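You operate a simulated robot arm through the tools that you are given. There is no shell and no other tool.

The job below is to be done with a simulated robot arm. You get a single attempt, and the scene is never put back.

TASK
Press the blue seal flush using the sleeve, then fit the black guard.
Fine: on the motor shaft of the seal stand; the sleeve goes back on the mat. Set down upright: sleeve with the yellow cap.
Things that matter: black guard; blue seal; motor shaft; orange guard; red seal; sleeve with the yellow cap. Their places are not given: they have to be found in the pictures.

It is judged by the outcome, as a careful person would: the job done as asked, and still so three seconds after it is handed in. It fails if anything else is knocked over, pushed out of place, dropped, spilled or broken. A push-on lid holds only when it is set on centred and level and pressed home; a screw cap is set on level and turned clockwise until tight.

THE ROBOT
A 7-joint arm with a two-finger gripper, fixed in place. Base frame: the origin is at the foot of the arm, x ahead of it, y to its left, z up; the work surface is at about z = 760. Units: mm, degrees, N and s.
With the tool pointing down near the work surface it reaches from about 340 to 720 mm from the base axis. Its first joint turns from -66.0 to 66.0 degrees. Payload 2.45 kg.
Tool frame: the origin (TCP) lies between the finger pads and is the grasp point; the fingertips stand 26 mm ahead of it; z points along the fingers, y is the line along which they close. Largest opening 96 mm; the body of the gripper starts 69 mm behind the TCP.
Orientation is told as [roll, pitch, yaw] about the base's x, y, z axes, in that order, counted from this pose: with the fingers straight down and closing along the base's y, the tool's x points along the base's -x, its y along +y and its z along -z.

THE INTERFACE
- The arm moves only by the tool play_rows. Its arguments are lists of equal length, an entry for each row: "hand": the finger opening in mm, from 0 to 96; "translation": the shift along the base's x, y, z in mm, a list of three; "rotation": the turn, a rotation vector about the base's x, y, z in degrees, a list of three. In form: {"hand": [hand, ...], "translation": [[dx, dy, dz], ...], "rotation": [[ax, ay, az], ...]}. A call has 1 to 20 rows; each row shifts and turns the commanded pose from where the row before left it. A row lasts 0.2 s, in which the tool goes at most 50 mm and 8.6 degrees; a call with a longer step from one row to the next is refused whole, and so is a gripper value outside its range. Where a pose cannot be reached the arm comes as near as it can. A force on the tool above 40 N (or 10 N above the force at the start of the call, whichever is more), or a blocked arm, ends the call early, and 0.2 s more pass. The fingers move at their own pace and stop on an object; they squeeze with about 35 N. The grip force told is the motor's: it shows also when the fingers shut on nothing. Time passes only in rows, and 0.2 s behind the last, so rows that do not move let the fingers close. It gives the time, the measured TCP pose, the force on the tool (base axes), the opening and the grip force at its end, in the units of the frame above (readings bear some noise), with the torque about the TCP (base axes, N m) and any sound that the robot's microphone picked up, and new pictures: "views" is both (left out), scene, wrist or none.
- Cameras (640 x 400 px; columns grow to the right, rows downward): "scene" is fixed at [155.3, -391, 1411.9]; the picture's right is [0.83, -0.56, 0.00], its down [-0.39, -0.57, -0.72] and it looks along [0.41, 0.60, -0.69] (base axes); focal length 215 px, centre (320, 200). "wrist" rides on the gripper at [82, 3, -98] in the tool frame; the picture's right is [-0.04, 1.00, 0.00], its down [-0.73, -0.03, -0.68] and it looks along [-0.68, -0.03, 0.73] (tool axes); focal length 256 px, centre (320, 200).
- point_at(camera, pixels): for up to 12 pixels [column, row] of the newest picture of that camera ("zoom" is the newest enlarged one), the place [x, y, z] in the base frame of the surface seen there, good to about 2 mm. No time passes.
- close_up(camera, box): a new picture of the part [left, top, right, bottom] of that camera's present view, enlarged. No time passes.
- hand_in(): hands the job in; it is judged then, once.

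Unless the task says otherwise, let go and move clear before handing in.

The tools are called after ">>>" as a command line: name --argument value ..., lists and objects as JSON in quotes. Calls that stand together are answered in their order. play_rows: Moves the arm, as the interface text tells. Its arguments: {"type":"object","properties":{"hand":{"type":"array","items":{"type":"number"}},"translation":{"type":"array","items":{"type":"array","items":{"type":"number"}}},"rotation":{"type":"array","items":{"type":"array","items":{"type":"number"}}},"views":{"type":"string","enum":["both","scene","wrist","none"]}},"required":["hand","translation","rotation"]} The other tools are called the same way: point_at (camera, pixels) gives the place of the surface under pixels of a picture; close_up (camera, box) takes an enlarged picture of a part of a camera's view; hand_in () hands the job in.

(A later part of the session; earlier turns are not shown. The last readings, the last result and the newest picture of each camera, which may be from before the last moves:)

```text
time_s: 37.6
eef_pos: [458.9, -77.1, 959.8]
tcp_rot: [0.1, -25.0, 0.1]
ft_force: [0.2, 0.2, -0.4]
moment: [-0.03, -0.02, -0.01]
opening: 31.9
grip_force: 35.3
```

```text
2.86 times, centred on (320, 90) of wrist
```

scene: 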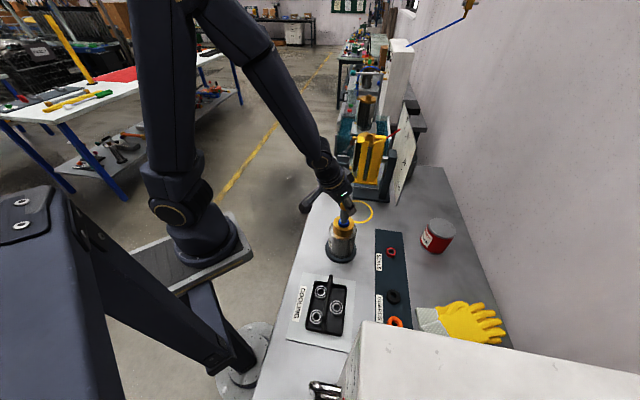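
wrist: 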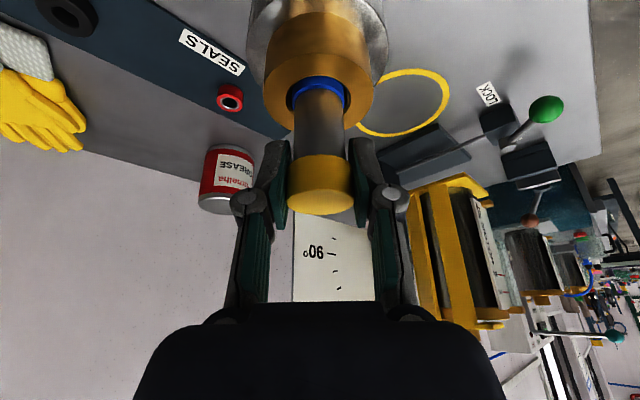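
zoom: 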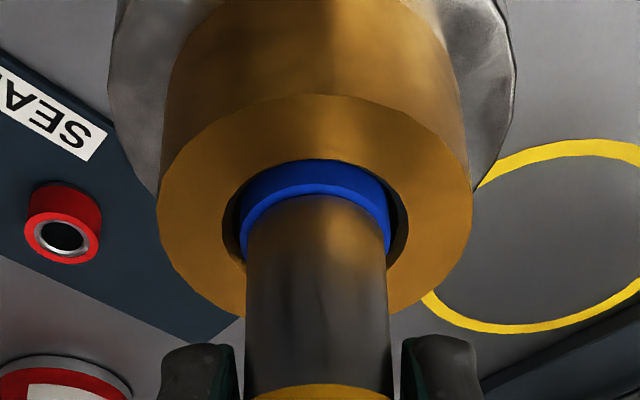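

The seal is moving down with the sleeve (its blue wall shows less above the collar). I'll continue in 1 mm steps toward flush or a hard stop.

>>> play_rows --hand '[28, 28, 28]' --translation '[[0, 0, -1], [0, 0, -1], [0, 0, 0]]' --rotation '[[0, 0, 0], [0, 0, 0], [0, 0, 0]]' --views "wrist"

>>> close_up --camera "wrist" --box '[280, 50, 360, 130]'

>>> close_up --camera "scene" --box '[320, 195, 370, 245]'

```text
time_s: 38.4
eef_pos: [457.4, -77.7, 957.7]
tcp_rot: [-0.1, -25.0, 0.2]
ft_force: [0.8, -0.1, -0.6]
moment: [0.01, 0.0, 0.02]
opening: 31.5
grip_force: 35.0
```

wrist: 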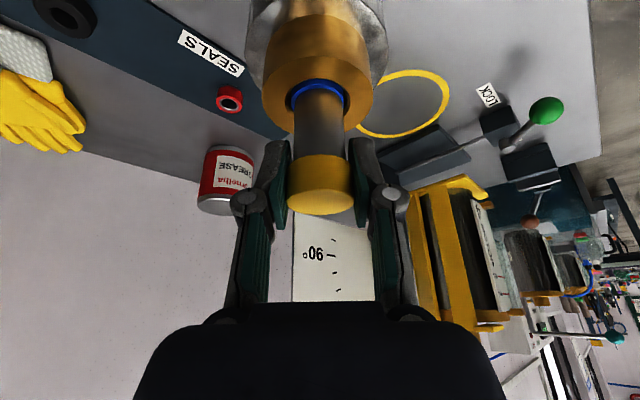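

```text
5.00 times, centred on (320, 90) of wrist
```

zoom: 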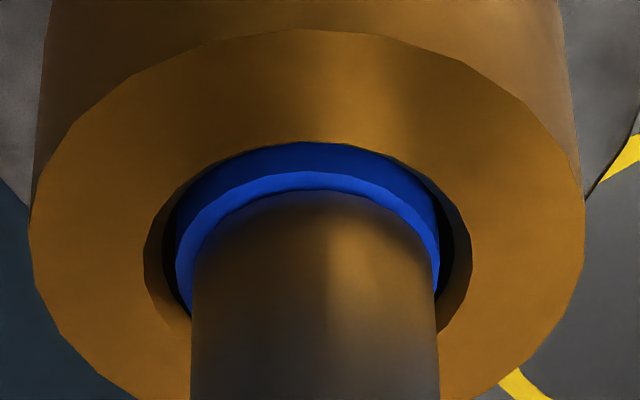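

```text
8.00 times, centred on (345, 220) of scene
```

zoom: 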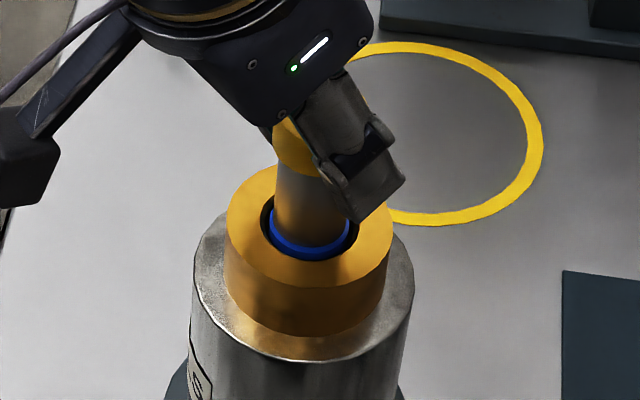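

>>> close_up --camera "wrist" --box '[280, 50, 360, 130]'

>>> point_at --camera "zoom" --pixels '[[185, 250], [195, 230], [230, 195], [310, 180], [330, 180], [400, 205], [425, 240], [432, 260], [310, 155], [100, 200], [310, 80], [310, 192]]'

```text
5.00 times, centred on (320, 90) of wrist
```

zoom: 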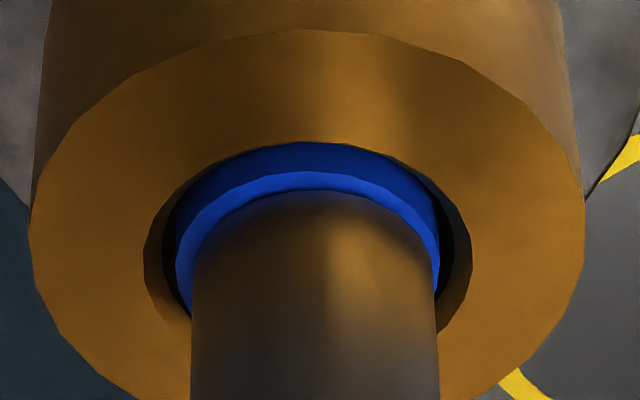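

```text
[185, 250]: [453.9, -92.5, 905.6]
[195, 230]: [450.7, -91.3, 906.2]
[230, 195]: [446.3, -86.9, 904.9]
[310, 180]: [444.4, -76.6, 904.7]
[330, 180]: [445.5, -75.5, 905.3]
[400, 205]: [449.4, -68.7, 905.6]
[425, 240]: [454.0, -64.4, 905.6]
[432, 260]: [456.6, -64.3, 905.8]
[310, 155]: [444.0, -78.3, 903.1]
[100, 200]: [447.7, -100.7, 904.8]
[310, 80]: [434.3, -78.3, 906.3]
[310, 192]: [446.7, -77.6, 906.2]
```

The seal's rim now reads z≈905.4, level with the collar (905.5). I'll nudge 0.6 mm more to feel whether there's a seat.

>>> play_rows --hand '[28, 28, 28]' --translation '[[0, 0, -0.6], [0, 0, 0], [0, 0, 0]]' --rotation '[[0, 0, 0], [0, 0, 0], [0, 0, 0]]' --views "wrist"

>>> close_up --camera "wrist" --box '[280, 50, 360, 130]'

>>> point_at --camera "zoom" --pixels '[[185, 250], [195, 230], [230, 195], [310, 182], [330, 182], [400, 205], [425, 240], [432, 260], [310, 158], [100, 200], [310, 80], [310, 190]]'

```text
time_s: 39.2
eef_pos: [457.0, -78.3, 958.4]
tcp_rot: [0.0, -25.0, 0.1]
ft_force: [0.0, 1.2, 4.1]
moment: [0.08, -0.01, -0.04]
opening: 31.8
grip_force: 35.1
```

wrist: 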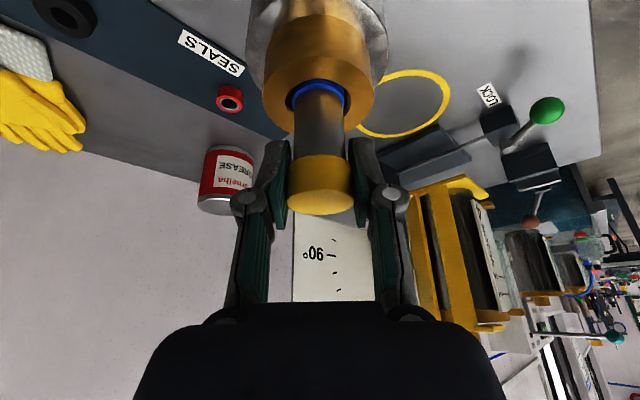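

```text
5.00 times, centred on (320, 90) of wrist
```

zoom: 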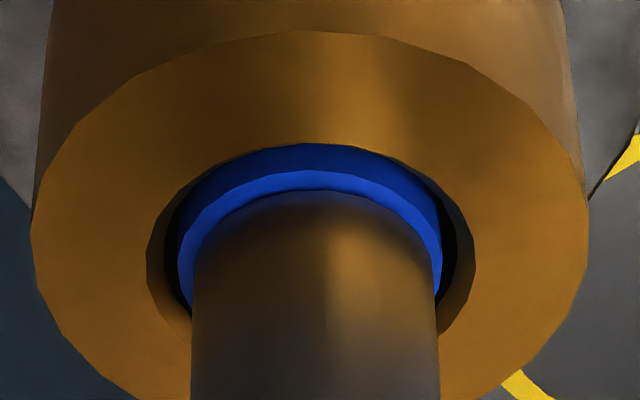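

```text
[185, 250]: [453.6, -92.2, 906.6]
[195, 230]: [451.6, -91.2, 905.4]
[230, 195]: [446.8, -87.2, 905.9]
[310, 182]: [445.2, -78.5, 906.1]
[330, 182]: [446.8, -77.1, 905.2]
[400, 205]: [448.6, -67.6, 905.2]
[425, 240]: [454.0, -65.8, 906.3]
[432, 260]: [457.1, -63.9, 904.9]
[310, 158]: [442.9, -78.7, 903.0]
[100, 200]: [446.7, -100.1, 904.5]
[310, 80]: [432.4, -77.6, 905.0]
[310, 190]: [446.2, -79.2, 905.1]
```

A 4 N reaction has appeared, so the seat is being reached. I'll press a little harder to be sure it is fully home.

>>> play_rows --hand '[28, 28, 28]' --translation '[[0, 0, -0.6], [0, 0, -0.6], [0, 0, 0]]' --rotation '[[0, 0, 0], [0, 0, 0], [0, 0, 0]]' --views "wrist"

>>> close_up --camera "wrist" --box '[280, 50, 360, 130]'

>>> point_at --camera "zoom" --pixels '[[185, 250], [195, 230], [230, 195], [310, 182], [330, 182], [400, 205], [425, 240], [432, 260], [100, 200], [310, 80]]'

```text
time_s: 40.0
eef_pos: [458.3, -77.8, 957.7]
tcp_rot: [0.0, -25.1, 0.1]
ft_force: [-3.8, 1.1, 22.4]
moment: [0.08, 0.26, -0.04]
opening: 31.5
grip_force: 35.5
```

wrist: 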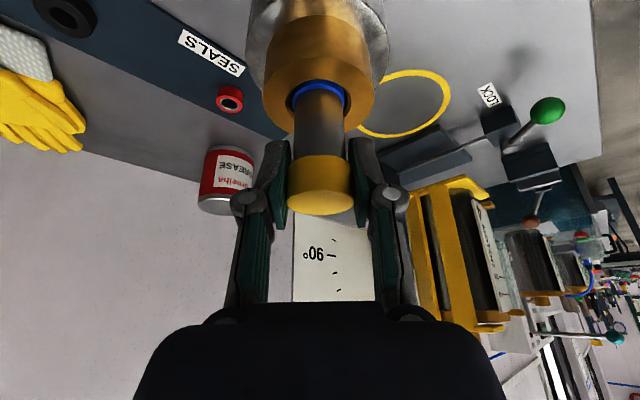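

```text
5.00 times, centred on (320, 90) of wrist
```

zoom: 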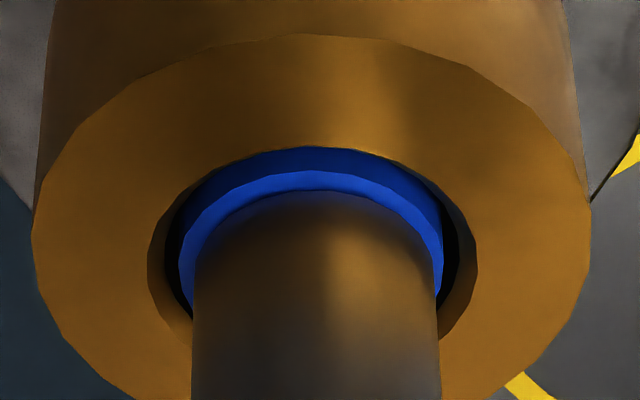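

```text
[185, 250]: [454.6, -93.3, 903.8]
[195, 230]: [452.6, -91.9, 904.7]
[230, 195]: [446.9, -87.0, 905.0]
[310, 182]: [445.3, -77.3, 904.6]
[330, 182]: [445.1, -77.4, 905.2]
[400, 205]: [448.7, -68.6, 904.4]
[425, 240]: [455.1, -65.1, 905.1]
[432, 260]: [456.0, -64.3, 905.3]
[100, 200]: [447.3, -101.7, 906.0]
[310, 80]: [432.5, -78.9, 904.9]
```

The reaction is now 22 N with the seal's rim level with the collar: a firm seat. One more slight push (0.4 mm), then I'll unload and lift the sleeve straight off.

>>> play_rows --hand '[28, 28, 28]' --translation '[[0, 0, -0.4], [0, 0, 0], [0, 0, 0]]' --rotation '[[0, 0, 0], [0, 0, 0], [0, 0, 0]]' --views "none"

>>> play_rows --hand '[28, 28, 28, 28, 28, 28, 28, 28, 28, 28, 28]' --translation '[[0, 0, 1], [0, 0, 1.2], [0, 0, 3], [0, 0, 5], [0, 0, 8], [0, 0, 8], [0, 0, 8], [0, 0, 8], [0, 0, 8], [0, 0, 12.8], [0, 0, 0]]' --rotation '[[0, 0, 0], [0, 0, 0], [0, 0, 0], [0, 0, 0], [0, 0, 0], [0, 0, 0], [0, 0, 0], [0, 0, 0], [0, 0, 0], [0, 0, 0], [0, 0, 0]]'

>>> close_up --camera "wrist" --box '[260, 0, 380, 140]'

>>> close_up --camera "scene" --box '[310, 170, 380, 250]'

```text
time_s: 40.8
eef_pos: [459.8, -78.3, 956.3]
tcp_rot: [0.0, -25.2, 0.2]
ft_force: [-0.3, 2.3, 24.9]
moment: [0.04, -0.08, 0.0]
opening: 31.3
grip_force: 35.2
```

```text
time_s: 43.2
eef_pos: [458.2, -78.5, 1019.1]
tcp_rot: [0.0, -25.0, 0.1]
ft_force: [0.5, -0.2, -0.5]
moment: [0.0, 0.01, -0.02]
opening: 31.7
grip_force: 34.9
```

scene: 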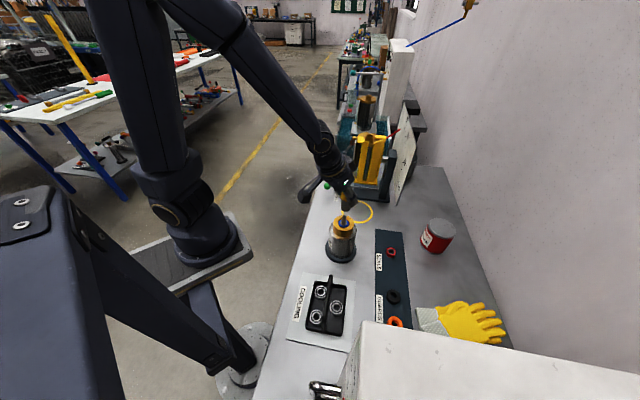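
wrist: 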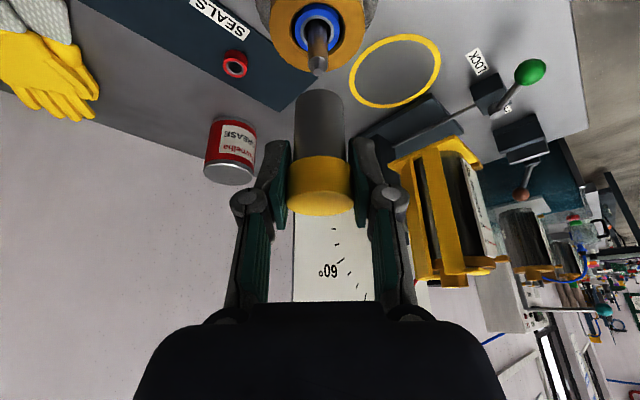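

```text
2.86 times, centred on (320, 70) of wrist
```

zoom: 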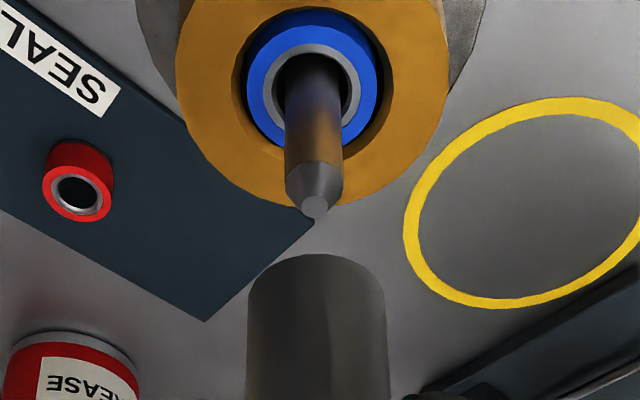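

```text
5.00 times, centred on (345, 210) of scene
```

zoom: 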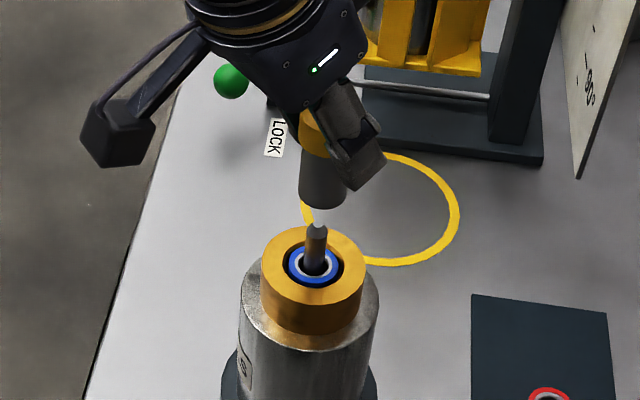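

The blue seal is now flush with the gold collar and the sleeve is off. I'll carry the sleeve back along the same path to its place on the mat and lower it.

>>> play_rows --hand '[28, 28, 28, 28, 28, 28, 28, 28, 28, 28]' --translation '[[36, -12, 0], [36, -12, 0], [36, -12, 0], [36, -12, 0], [36.1, -12.6, 0], [0, 0, -40], [0, 0, -40], [0, 0, -40], [0, 0, -40], [0, 0, 0]]' --rotation '[[0, 0, 0], [0, 0, 0], [0, 0, 0], [0, 0, 0], [0, 0, 0], [0, 0, 0], [0, 0, 0], [0, 0, 0], [0, 0, 0], [0, 0, 0]]'

>>> close_up --camera "wrist" --box '[240, 40, 400, 240]'

>>> close_up --camera "scene" --box '[350, 170, 440, 270]'

```text
time_s: 44.6
eef_pos: [632.6, -136.4, 984.1]
tcp_rot: [0.3, -23.8, 0.4]
ft_force: [-6.9, 1.0, -0.7]
moment: [0.05, 0.13, 0.13]
opening: 31.5
grip_force: 35.2
stopped in row 7: the force on the tool passed its limit at 63 N (the readings are from after the stop); the commanded pose is now the measured one
```

scene: 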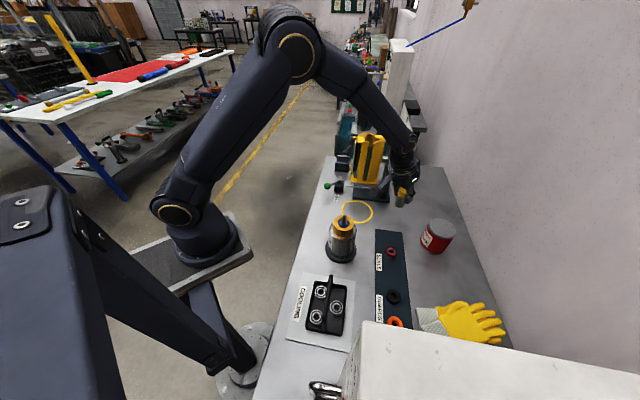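
wrist: 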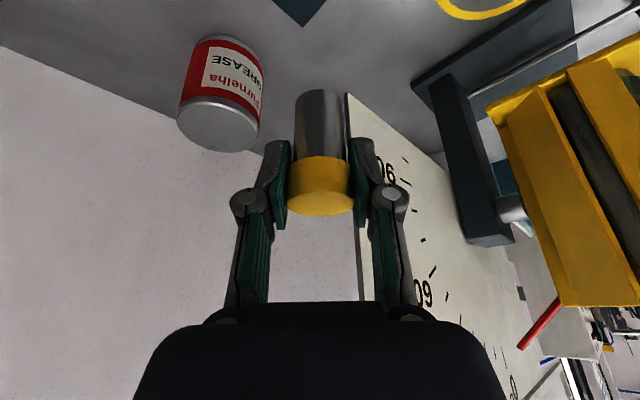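

```text
2.00 times, centred on (320, 140) of wrist
```

zoom: 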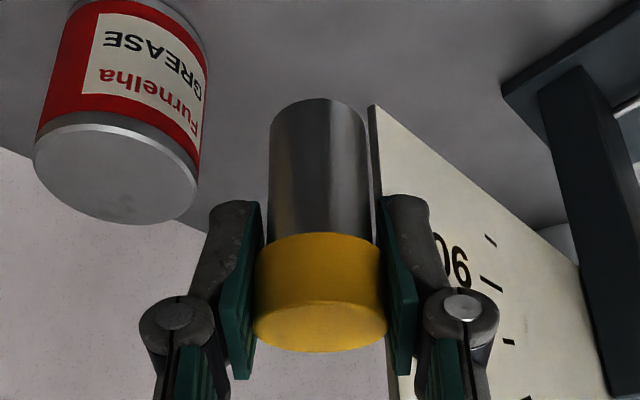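

```text
4.00 times, centred on (395, 220) of scene
```

zoom: 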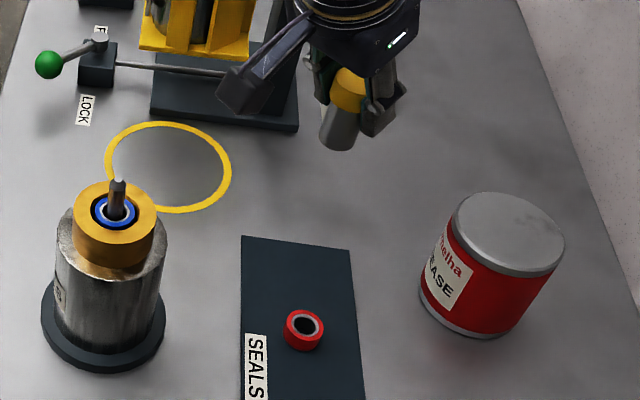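

The gripper touched the board again (63 N, now at (632.6,-136.4,984)); the +y fingertip reaches forward to the board's edge at x≈654. I'll check the board's position, then back off in -x.

>>> point_at --camera "wrist" --pixels '[[348, 97], [352, 110], [356, 130], [360, 240], [362, 280], [380, 110], [430, 180], [440, 290]]'

>>> play_rows --hand '[28, 28, 28, 28]' --translation '[[-10, 0, 0], [-15, 0, 0], [-15, 0, 0], [0, 0, 0]]' --rotation '[[0, 0, 0], [0, 0, 0], [0, 0, 0], [0, 0, 0]]'

>>> close_up --camera "wrist" --box '[240, 40, 400, 240]'

>>> close_up --camera "scene" --box '[340, 90, 450, 230]'

```text
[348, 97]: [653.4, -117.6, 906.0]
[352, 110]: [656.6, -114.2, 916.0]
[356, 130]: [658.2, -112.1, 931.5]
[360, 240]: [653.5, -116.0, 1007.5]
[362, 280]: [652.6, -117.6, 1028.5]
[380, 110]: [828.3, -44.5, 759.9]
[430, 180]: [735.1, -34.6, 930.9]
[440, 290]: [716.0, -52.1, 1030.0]
```

```text
time_s: 45.6
eef_pos: [594.0, -136.1, 985.6]
tcp_rot: [0.2, -24.1, 0.4]
ft_force: [0.3, -0.4, -1.8]
moment: [0.03, 0.03, 0.0]
opening: 31.8
grip_force: 34.6
```

scene: 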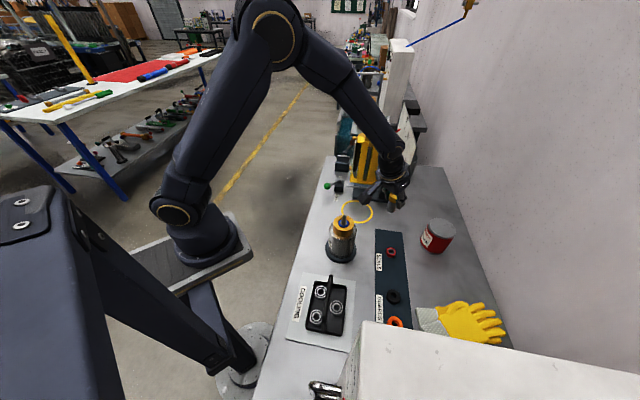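
wrist: 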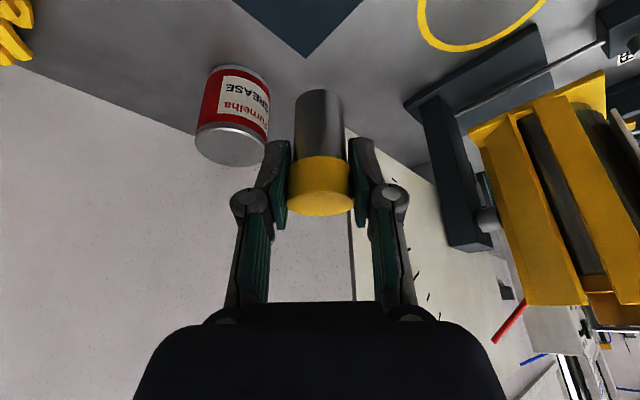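

```text
2.00 times, centred on (320, 140) of wrist
```

zoom: 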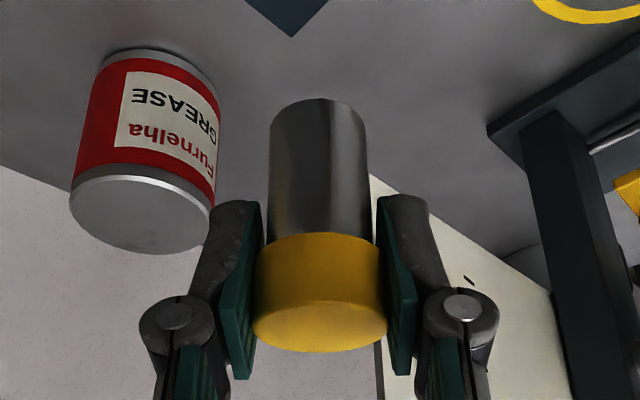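

```text
2.86 times, centred on (395, 160) of scene
```

zoom: 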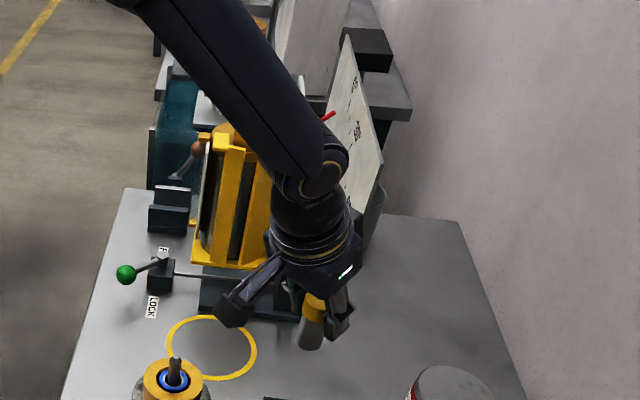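

The board reads unchanged at (653.4,-117), and the sleeve is still firmly held. I'll restore the tilt to exactly -25° here, well clear, and re-measure the sleeve.

>>> play_rows --hand '[28, 28, 28, 28]' --translation '[[0, 0, 0], [0, 0, 0], [0, 0, 0], [0, 0, 0]]' --rotation '[[-0.2, -0.9, -0.3], [0, 0, 0], [0, 0, 0], [0, 0, 0]]'

>>> point_at --camera "wrist" --pixels '[[319, 110], [319, 125], [319, 140], [296, 120], [343, 120], [296, 135], [343, 135], [319, 95], [319, 165], [319, 180], [290, 195], [349, 195]]'

>>> point_at --camera "wrist" --pixels '[[319, 105], [319, 120], [319, 135], [319, 148], [297, 125], [342, 125], [297, 145], [342, 145], [319, 170], [319, 185], [319, 205], [319, 212]]'

```text
time_s: 46.6
eef_pos: [594.9, -136.6, 984.8]
tcp_rot: [0.1, -25.0, 0.1]
ft_force: [0.4, -0.6, -0.9]
moment: [0.02, 0.01, 0.01]
opening: 31.3
grip_force: 34.8
```

scene: 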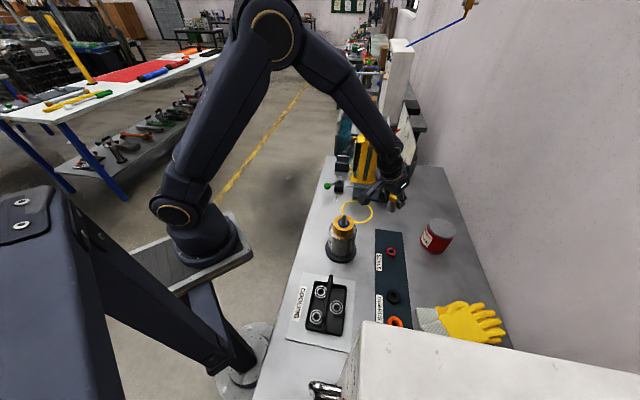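
wrist: 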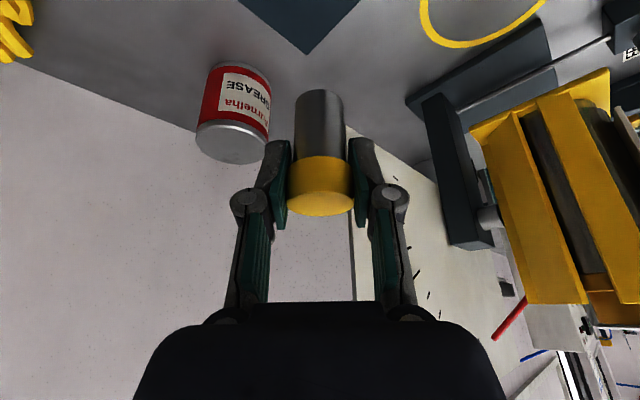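

```text
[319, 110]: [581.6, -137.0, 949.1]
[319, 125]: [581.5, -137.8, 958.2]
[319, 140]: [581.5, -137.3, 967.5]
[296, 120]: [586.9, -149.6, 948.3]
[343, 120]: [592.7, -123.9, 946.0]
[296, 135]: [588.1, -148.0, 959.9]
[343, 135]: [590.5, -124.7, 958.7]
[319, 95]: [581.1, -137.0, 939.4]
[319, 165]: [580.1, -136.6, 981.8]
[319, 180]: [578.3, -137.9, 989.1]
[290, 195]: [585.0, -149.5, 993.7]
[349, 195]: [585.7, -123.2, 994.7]
```

```text
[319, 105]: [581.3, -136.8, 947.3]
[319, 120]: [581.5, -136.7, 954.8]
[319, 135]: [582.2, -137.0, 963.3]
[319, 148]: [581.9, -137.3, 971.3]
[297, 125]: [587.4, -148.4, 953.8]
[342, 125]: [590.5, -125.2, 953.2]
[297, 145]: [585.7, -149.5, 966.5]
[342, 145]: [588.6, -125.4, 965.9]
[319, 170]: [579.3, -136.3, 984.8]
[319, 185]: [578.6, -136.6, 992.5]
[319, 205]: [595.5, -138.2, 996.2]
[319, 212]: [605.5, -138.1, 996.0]
```

The sleeve hangs vertical at (594.6,-137.0), bottom ≈933. I'll approach its mat place along the tool axis (from the base side) so the fingertips stay away from the board, stopping 10 mm above the mat.

>>> play_rows --hand '[28, 28, 28, 28, 28, 28, 28, 28, 28, 28]' --translation '[[4.7, -0.4, -26.1], [4.7, -0.4, -26.1], [4.7, -0.3, -26.1], [4.7, -0.3, -26.1], [5.1, 0, -10.9], [5.1, 0, -10.9], [5.1, 0, -10.9], [5.1, 0, -10.9], [5.0, 0, -10.8], [0, 0, 0]]' --rotation '[[0, 0, 0], [0, 0, 0], [0, 0, 0], [0, 0, 0], [0, 0, 0], [0, 0, 0], [0, 0, 0], [0, 0, 0], [0, 0, 0], [0, 0, 0]]'

>>> close_up --camera "wrist" --box '[240, 40, 400, 240]'

>>> close_up --camera "scene" --box '[350, 170, 440, 270]'

>>> point_at --camera "wrist" --pixels '[[319, 110], [319, 125], [319, 140], [296, 120], [343, 120], [296, 135], [343, 135], [319, 148], [319, 170], [319, 185], [319, 205], [319, 212]]'

```text
time_s: 48.8
eef_pos: [637.4, -137.7, 825.9]
tcp_rot: [0.0, -25.1, 0.0]
ft_force: [0.6, -0.1, -1.7]
moment: [-0.01, 0.0, 0.03]
opening: 31.6
grip_force: 35.3
```

scene: 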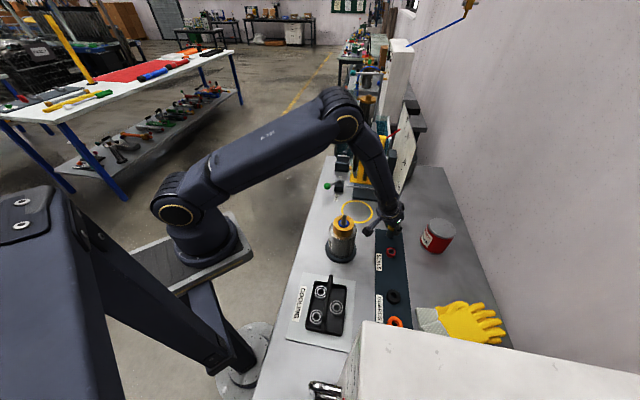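
wrist: 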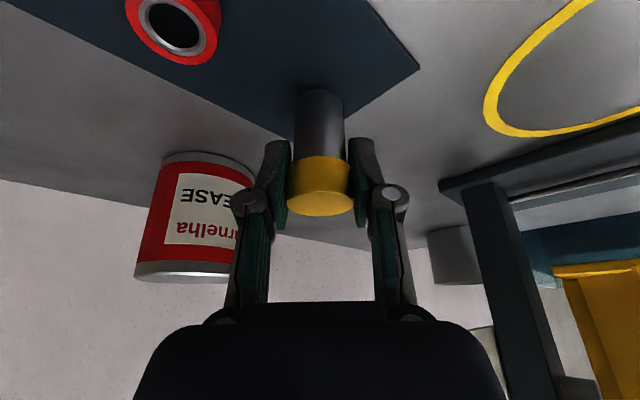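

```text
2.00 times, centred on (320, 140) of wrist
```

zoom: 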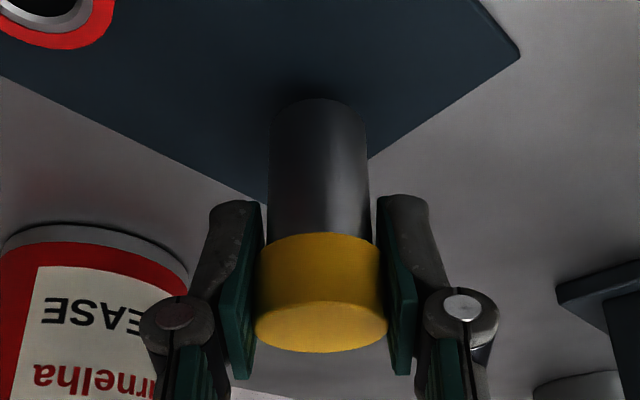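

```text
4.00 times, centred on (395, 220) of scene
```

zoom: 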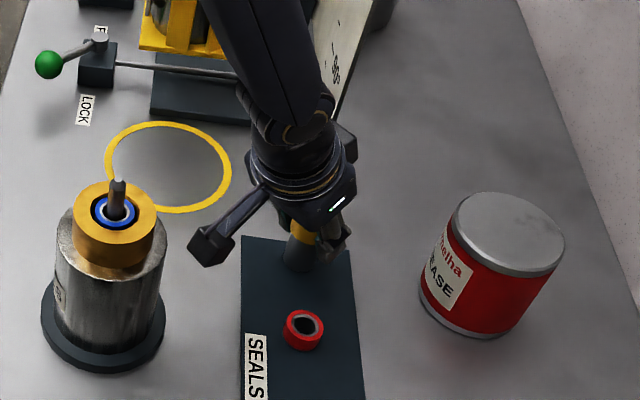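

```text
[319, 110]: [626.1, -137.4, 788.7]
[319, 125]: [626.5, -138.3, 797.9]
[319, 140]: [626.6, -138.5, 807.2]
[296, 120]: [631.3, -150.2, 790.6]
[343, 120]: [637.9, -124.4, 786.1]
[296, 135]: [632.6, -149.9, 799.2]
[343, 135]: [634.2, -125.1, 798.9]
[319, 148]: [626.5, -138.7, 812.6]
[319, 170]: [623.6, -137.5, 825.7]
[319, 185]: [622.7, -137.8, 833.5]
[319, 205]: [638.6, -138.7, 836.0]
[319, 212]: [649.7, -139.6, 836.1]
```

The cap top reads z≈836, i.e. 9.6 mm above its resting height, at the original spot. I'll descend 8.5 mm then creep to contact.

>>> play_rows --hand '[28, 28, 28, 28, 28, 28, 28]' --translation '[[0, 0, -3], [0, 0, -3], [0, 0, -2], [0, 0, -0.6], [0, 0, -0.5], [0, 0, -0.5], [0, 0, 0]]' --rotation '[[0, 0, 0], [0, 0, 0], [0, 0, 0], [0, 0, 0], [0, 0, 0], [0, 0, 0], [0, 0, 0]]' --views "wrist"

>>> point_at --camera "wrist" --pixels '[[319, 205], [319, 212], [310, 208], [330, 208], [319, 92], [319, 88], [319, 84]]'

```text
time_s: 50.4
eef_pos: [638.3, -138.0, 815.9]
tcp_rot: [0.0, -25.0, 0.1]
ft_force: [-0.7, 0.4, -1.3]
moment: [-0.01, 0.02, -0.01]
opening: 31.5
grip_force: 35.1
```

wrist: 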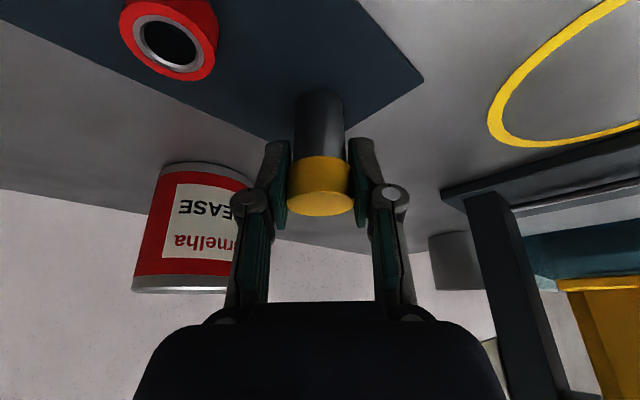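

```text
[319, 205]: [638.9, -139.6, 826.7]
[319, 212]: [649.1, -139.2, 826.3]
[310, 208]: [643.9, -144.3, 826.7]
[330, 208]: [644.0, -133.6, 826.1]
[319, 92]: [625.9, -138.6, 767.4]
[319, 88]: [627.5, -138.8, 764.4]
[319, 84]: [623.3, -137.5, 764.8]
```

Cap top is now 826.5, essentially at rest height but no contact force yet. I'll creep 0.3 mm at a time.

>>> play_rows --hand '[28, 28, 28, 28]' --translation '[[0, 0, -0.3], [0, 0, -0.3], [0, 0, 0], [0, 0, 0]]' --rotation '[[0, 0, 0], [0, 0, 0], [0, 0, 0], [0, 0, 0]]' --views "none"

```text
time_s: 51.4
eef_pos: [638.8, -136.5, 816.6]
tcp_rot: [0.0, -25.0, 0.1]
ft_force: [-2.2, -0.6, 4.1]
moment: [-0.01, 0.03, -0.01]
opening: 31.4
grip_force: 34.6
```

Contact felt (4 N). I'll open the fingers slowly and back out along the tool axis, away from the board.

>>> play_rows --hand '[34, 38, 44, 44, 44, 44, 44, 44, 44, 44, 44]' --translation '[[0, 0, 0], [0, 0, 0], [0, 0, 0], [0, 0, 0], [-4.2, 0, 9.1], [-8.5, 0, 18.1], [-12.7, 0, 27.2], [-12.7, 0, 27.2], [-12.7, 0, 27.2], [-12.7, 0, 27.2], [0, 0, 0]]' --rotation '[[0, 0, 0], [0, 0, 0], [0, 0, 0], [0, 0, 0], [0, 0, 0], [0, 0, 0], [0, 0, 0], [0, 0, 0], [0, 0, 0], [0, 0, 0], [0, 0, 0]]'

>>> close_up --camera "scene" --box '[320, 180, 440, 300]'

>>> close_up --camera "wrist" --box '[250, 0, 390, 150]'

```text
time_s: 53.8
eef_pos: [573.2, -137.1, 952.1]
tcp_rot: [0.0, -24.9, 0.1]
ft_force: [0.0, -0.9, 0.5]
moment: [0.01, 0.0, -0.01]
opening: 43.6
grip_force: 0.1
```

scene: 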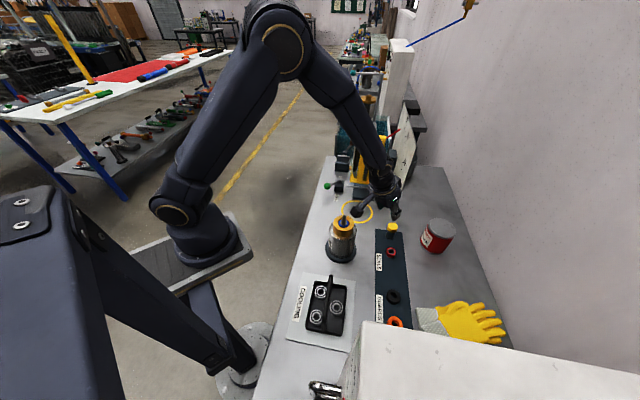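
wrist: 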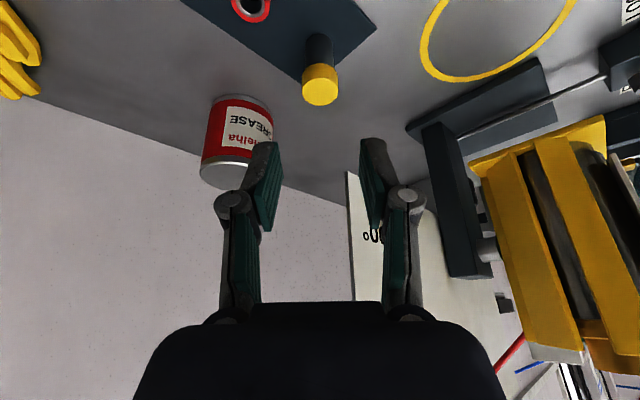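

```text
3.33 times, centred on (380, 240) of scene
```

zoom: 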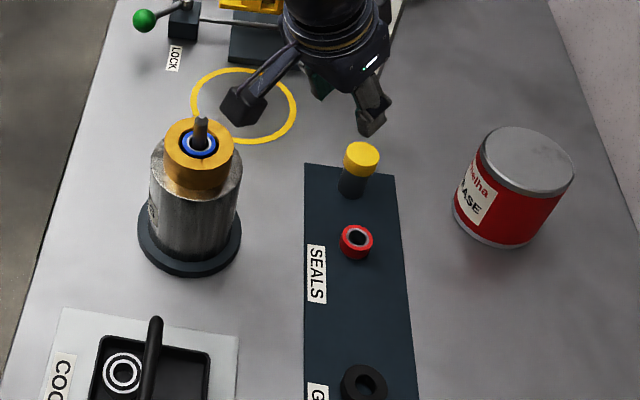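

```text
2.67 times, centred on (320, 75) of wrist
```

zoom: 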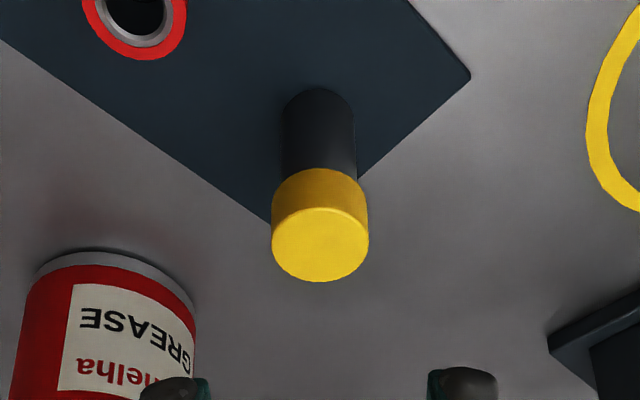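

The sleeve stands upright on its spot. Next: the black guard. I'll check the tray near it, then return the tool to vertical while moving towards the guard.

>>> point_at --camera "scene" --pixels '[[331, 285], [331, 300], [329, 318], [320, 290], [346, 285], [306, 330], [340, 333], [352, 300], [330, 276], [393, 296], [396, 321]]'

>>> play_rows --hand '[60, 60, 60, 60, 60, 60, 60]' --translation '[[-15, -25, 5], [-18, -27, 5], [-18, -27, 0], [-18, -27, 0], [-18, -27, 0], [-18, -27, -10], [0, 0, 0]]' --rotation '[[0, 6, 0], [0, 6.5, 0], [0, 6.5, 0], [0, 6, 0], [0, 0, 0], [0, 0, 0], [0, 0, 0]]'

```text
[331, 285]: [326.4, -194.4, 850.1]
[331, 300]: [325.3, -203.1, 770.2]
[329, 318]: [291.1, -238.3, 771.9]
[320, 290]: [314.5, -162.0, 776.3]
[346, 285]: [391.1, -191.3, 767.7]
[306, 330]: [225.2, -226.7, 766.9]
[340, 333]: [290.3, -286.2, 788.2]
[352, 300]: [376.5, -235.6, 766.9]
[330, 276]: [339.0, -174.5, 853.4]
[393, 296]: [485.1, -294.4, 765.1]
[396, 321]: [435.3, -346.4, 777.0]
```

```text
time_s: 55.4
eef_pos: [468.4, -298.3, 952.8]
tcp_rot: [0.0, 0.0, 0.1]
ft_force: [-0.5, -0.5, 0.6]
moment: [-0.03, -0.01, 0.0]
opening: 60.0
grip_force: 0.0
```

scene: 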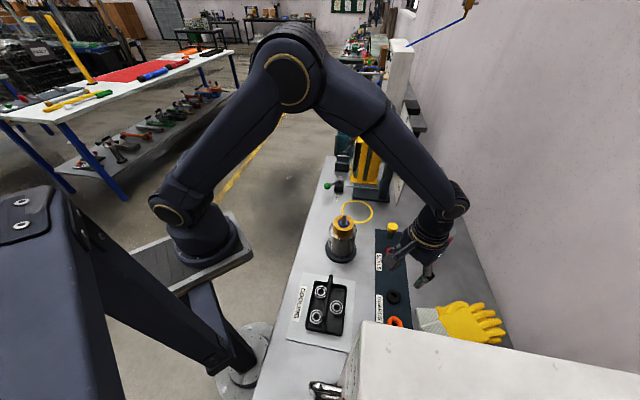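
wrist: 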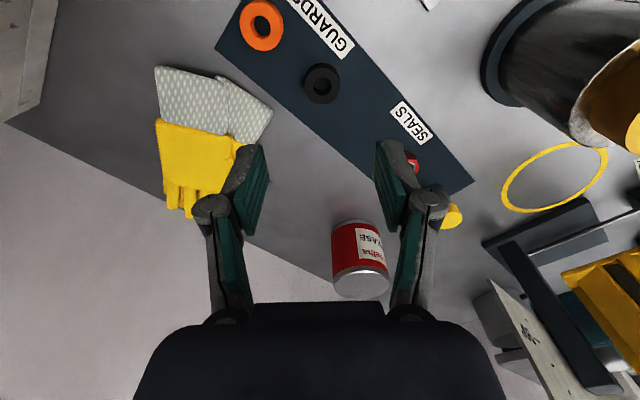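

>>> close_up --camera "wrist" --box '[285, 50, 360, 115]'

```text
6.15 times, centred on (322, 82) of wrist
```

zoom: 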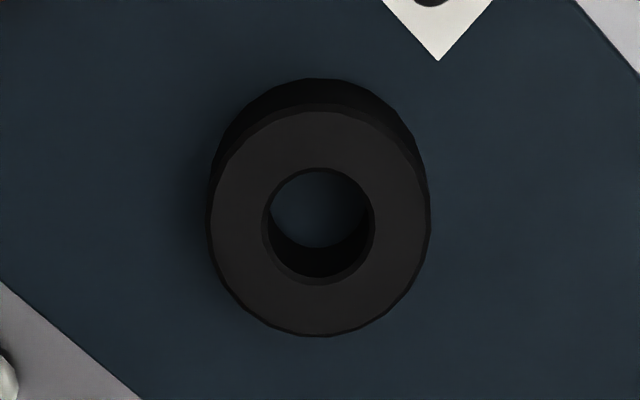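

>>> point_at --camera "zoom" --pixels '[[212, 222], [426, 222], [319, 118], [319, 332], [218, 222], [422, 222], [319, 122], [319, 328], [268, 222], [370, 222], [319, 175], [319, 280]]'

>>> point_at --camera "zoom" --pixels '[[240, 222], [400, 222], [319, 140], [319, 310], [319, 100], [319, 85], [319, 60], [300, 210], [210, 225], [428, 225], [319, 114], [319, 335]]'

```text
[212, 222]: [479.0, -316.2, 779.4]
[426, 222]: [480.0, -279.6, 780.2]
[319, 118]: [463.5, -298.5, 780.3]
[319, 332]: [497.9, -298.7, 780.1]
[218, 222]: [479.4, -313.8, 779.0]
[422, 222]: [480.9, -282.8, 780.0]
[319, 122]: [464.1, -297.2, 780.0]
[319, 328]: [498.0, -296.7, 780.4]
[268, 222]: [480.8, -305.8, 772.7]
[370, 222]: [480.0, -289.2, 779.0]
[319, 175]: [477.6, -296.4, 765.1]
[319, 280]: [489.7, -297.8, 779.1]
```

```text
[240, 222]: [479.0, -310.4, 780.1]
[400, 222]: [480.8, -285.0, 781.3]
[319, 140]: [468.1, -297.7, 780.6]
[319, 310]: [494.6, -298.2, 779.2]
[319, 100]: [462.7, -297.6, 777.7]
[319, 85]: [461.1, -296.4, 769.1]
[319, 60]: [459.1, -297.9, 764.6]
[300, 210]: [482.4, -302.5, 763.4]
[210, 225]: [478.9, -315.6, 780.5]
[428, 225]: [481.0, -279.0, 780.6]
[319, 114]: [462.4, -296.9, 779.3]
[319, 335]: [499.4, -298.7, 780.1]
```

The guard is centred at (480.7,-297.6), ~36.8 mm wide, z 764–780. I'll move above it and check alignment.

>>> play_rows --hand '[60, 60, 60, 60, 60]' --translation '[[6, 0.5, -30], [5.5, 0.4, -40], [0, 0, -38], [0, 0, 0], [0, 0, 0]]' --rotation '[[0, 0, 0], [0, 0, 0], [0, 0, 0], [0, 0, 0], [0, 0, 0]]' --views "wrist"

>>> close_up --camera "wrist" --box '[270, 80, 370, 180]'

```text
time_s: 56.6
eef_pos: [480.7, -298.2, 845.0]
tcp_rot: [-0.1, 0.0, 0.1]
ft_force: [0.1, -0.6, 0.2]
moment: [0.02, 0.01, 0.03]
opening: 60.0
grip_force: 0.1
```

wrist: 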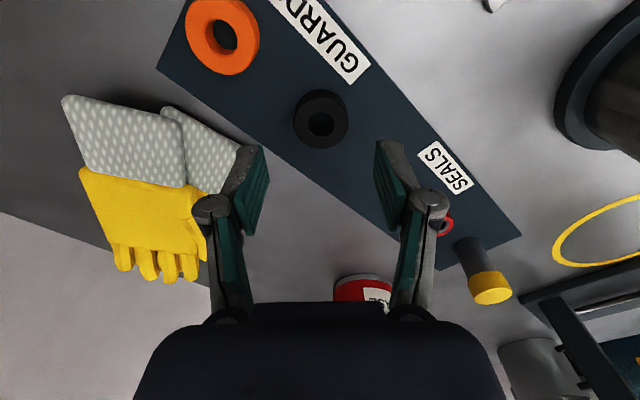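

```text
4.00 times, centred on (320, 130) of wrist
```

zoom: 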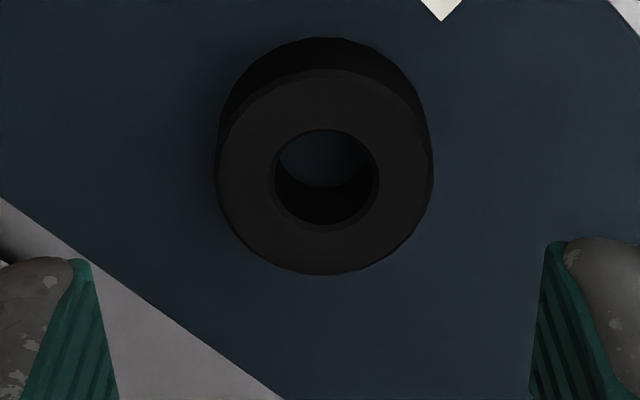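

The guard (321,123) is well between the pads. I'll descend to grip it about 6 mm above its base.

>>> play_rows --hand '[58, 58, 58, 58, 46, 34, 34, 34, 34, 34]' --translation '[[-1, 0.4, -16], [0, 0, -16], [0, 0, -16], [0, 0, 0], [0, 0, 0], [0, 0, 0], [0, 0, 0], [0, 0, 0], [0, 0, 0], [0, 0, 0]]' --rotation '[[0, 0, 0], [0, 0, 0], [0, 0, 0], [0, 0, 0], [0, 0, 0], [0, 0, 0], [0, 0, 0], [0, 0, 0], [0, 0, 0], [0, 0, 0]]'

>>> close_up --camera "wrist" --box '[250, 90, 390, 220]'

```text
time_s: 58.8
eef_pos: [480.7, -296.7, 797.2]
tcp_rot: [0.0, 0.0, 0.2]
ft_force: [-0.3, -0.3, 0.3]
moment: [-0.02, 0.01, 0.04]
opening: 35.4
grip_force: 35.7
```

scene: 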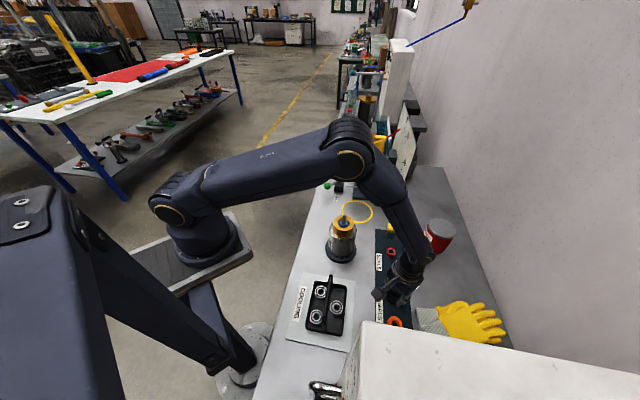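
wrist: 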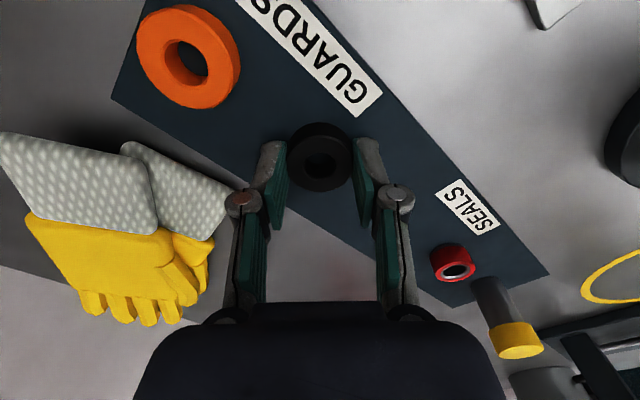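

```text
3.08 times, centred on (320, 155) of wrist
```

zoom: 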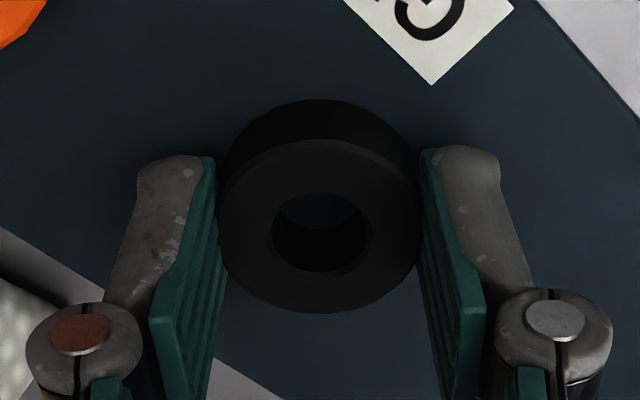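

The guard is gripped (35.4 mm). I'll lift it and measure how it sits in the fingers.

>>> play_rows --hand '[34, 34, 34, 34, 34, 34]' --translation '[[0, 0, 10], [0, 0, 30], [0, 0, 40], [0, 0, 40], [0, 0, 40], [0, 0, 0]]' --rotation '[[0, 0, 0], [0, 0, 0], [0, 0, 0], [0, 0, 0], [0, 0, 0], [0, 0, 0]]' --views "wrist"

>>> close_up --camera "wrist" --box '[260, 90, 380, 220]'

```text
time_s: 60.2
eef_pos: [480.1, -296.0, 958.0]
tcp_rot: [0.1, 0.0, 0.1]
ft_force: [-0.8, -0.4, -0.8]
moment: [-0.02, 0.04, -0.01]
opening: 35.4
grip_force: 35.2
```

wrist: 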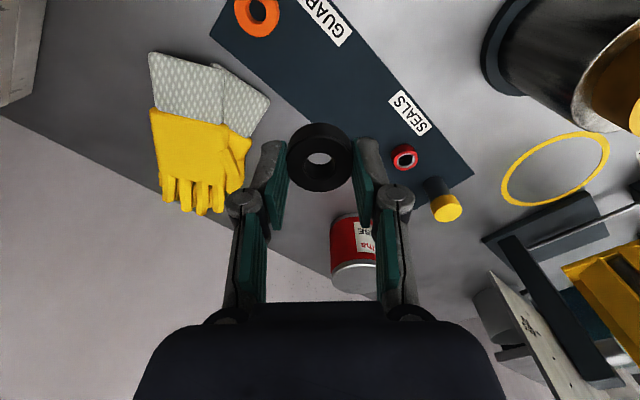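

```text
3.08 times, centred on (320, 155) of wrist
```

zoom: 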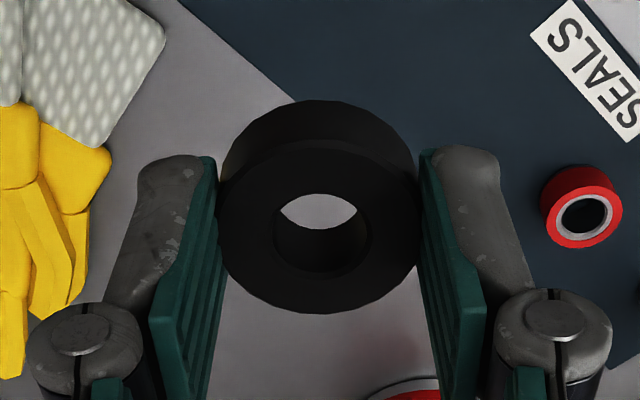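

>>> point_at --camera "zoom" --pixels '[[222, 225], [418, 225], [319, 145], [319, 310], [225, 235], [415, 235], [319, 148], [319, 307], [275, 230], [368, 230], [319, 105], [319, 120]]'

>>> point_at --camera "zoom" --pixels '[[223, 220], [417, 220], [310, 145], [330, 145], [310, 309], [330, 309], [319, 190], [319, 272], [319, 275], [319, 280], [272, 230], [371, 230]]'

```text
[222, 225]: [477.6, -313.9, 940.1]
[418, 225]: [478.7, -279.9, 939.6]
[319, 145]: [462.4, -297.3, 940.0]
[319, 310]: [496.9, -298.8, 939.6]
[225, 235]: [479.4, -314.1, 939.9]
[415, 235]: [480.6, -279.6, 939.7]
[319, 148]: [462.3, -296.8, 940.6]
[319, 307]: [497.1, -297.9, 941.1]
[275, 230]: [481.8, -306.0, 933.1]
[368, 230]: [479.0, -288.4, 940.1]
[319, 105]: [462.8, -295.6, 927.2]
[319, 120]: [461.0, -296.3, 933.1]
```

```text
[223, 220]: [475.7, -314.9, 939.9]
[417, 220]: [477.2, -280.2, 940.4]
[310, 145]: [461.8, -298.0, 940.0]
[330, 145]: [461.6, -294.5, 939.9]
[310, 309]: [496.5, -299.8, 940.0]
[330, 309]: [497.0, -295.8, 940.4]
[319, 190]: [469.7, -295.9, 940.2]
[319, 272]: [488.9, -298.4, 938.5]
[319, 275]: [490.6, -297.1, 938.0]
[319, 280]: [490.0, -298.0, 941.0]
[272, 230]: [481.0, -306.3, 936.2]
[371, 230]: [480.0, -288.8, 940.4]
```

The guard's centre reads (479.5,-297.2), top 940, level. I'll carry it above the shaft and re-check.

>>> play_rows --hand '[34, 34, 34, 34, 34, 34, 34, 34, 34, 34, 34]' --translation '[[0, 0, 25], [0, 0, 20], [-2.9, 31.3, 0], [-2.9, 31.3, 0], [-2.9, 31.3, 0], [-2.9, 31.3, 0], [-2.9, 31.3, 0], [-2.9, 31.3, 0], [-2.9, 31.0, 0], [0, 0, 0], [0, 0, 0]]' --rotation '[[0, 0, 0], [0, 0, 0], [0, 0, 0], [0, 0, 0], [0, 0, 0], [0, 0, 0], [0, 0, 0], [0, 0, 0], [0, 0, 0], [0, 0, 0], [0, 0, 0]]'

>>> close_up --camera "wrist" --box '[250, 40, 390, 220]'

>>> close_up --camera "scene" --box '[310, 170, 380, 250]'

```text
time_s: 62.6
eef_pos: [458.4, -78.1, 1001.6]
tcp_rot: [0.0, 0.0, 0.0]
ft_force: [0.0, -0.8, 0.2]
moment: [0.0, 0.01, -0.02]
opening: 35.4
grip_force: 34.6
```

scene: 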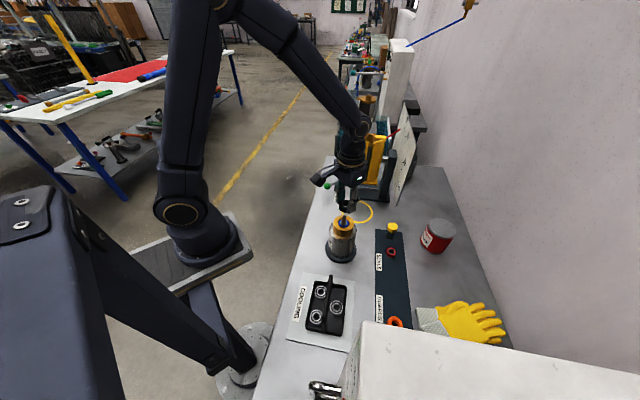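
wrist: 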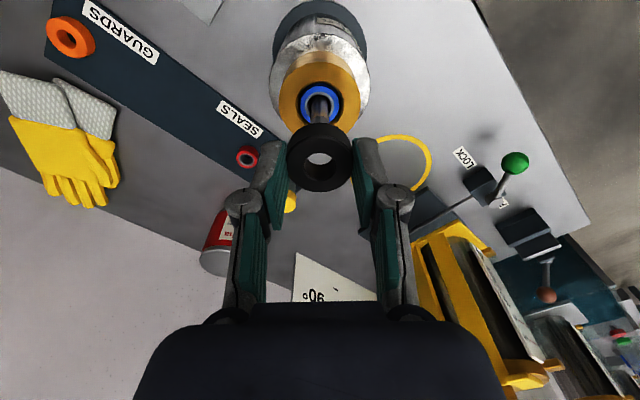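

```text
2.22 times, centred on (320, 130) of wrist
```

zoom: 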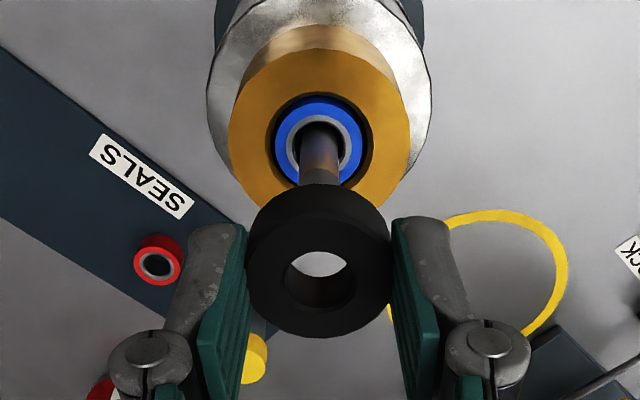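

```text
5.00 times, centred on (345, 210) of scene
```

zoom: 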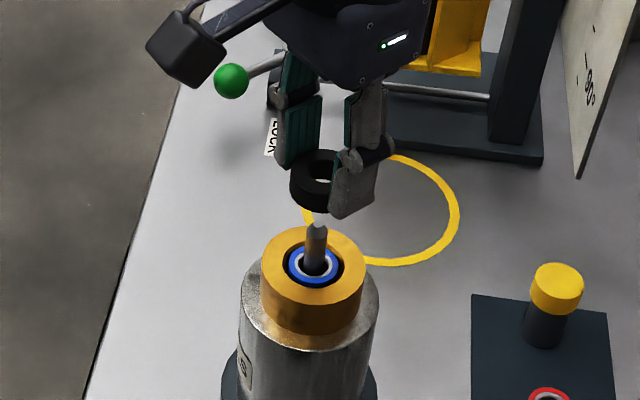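

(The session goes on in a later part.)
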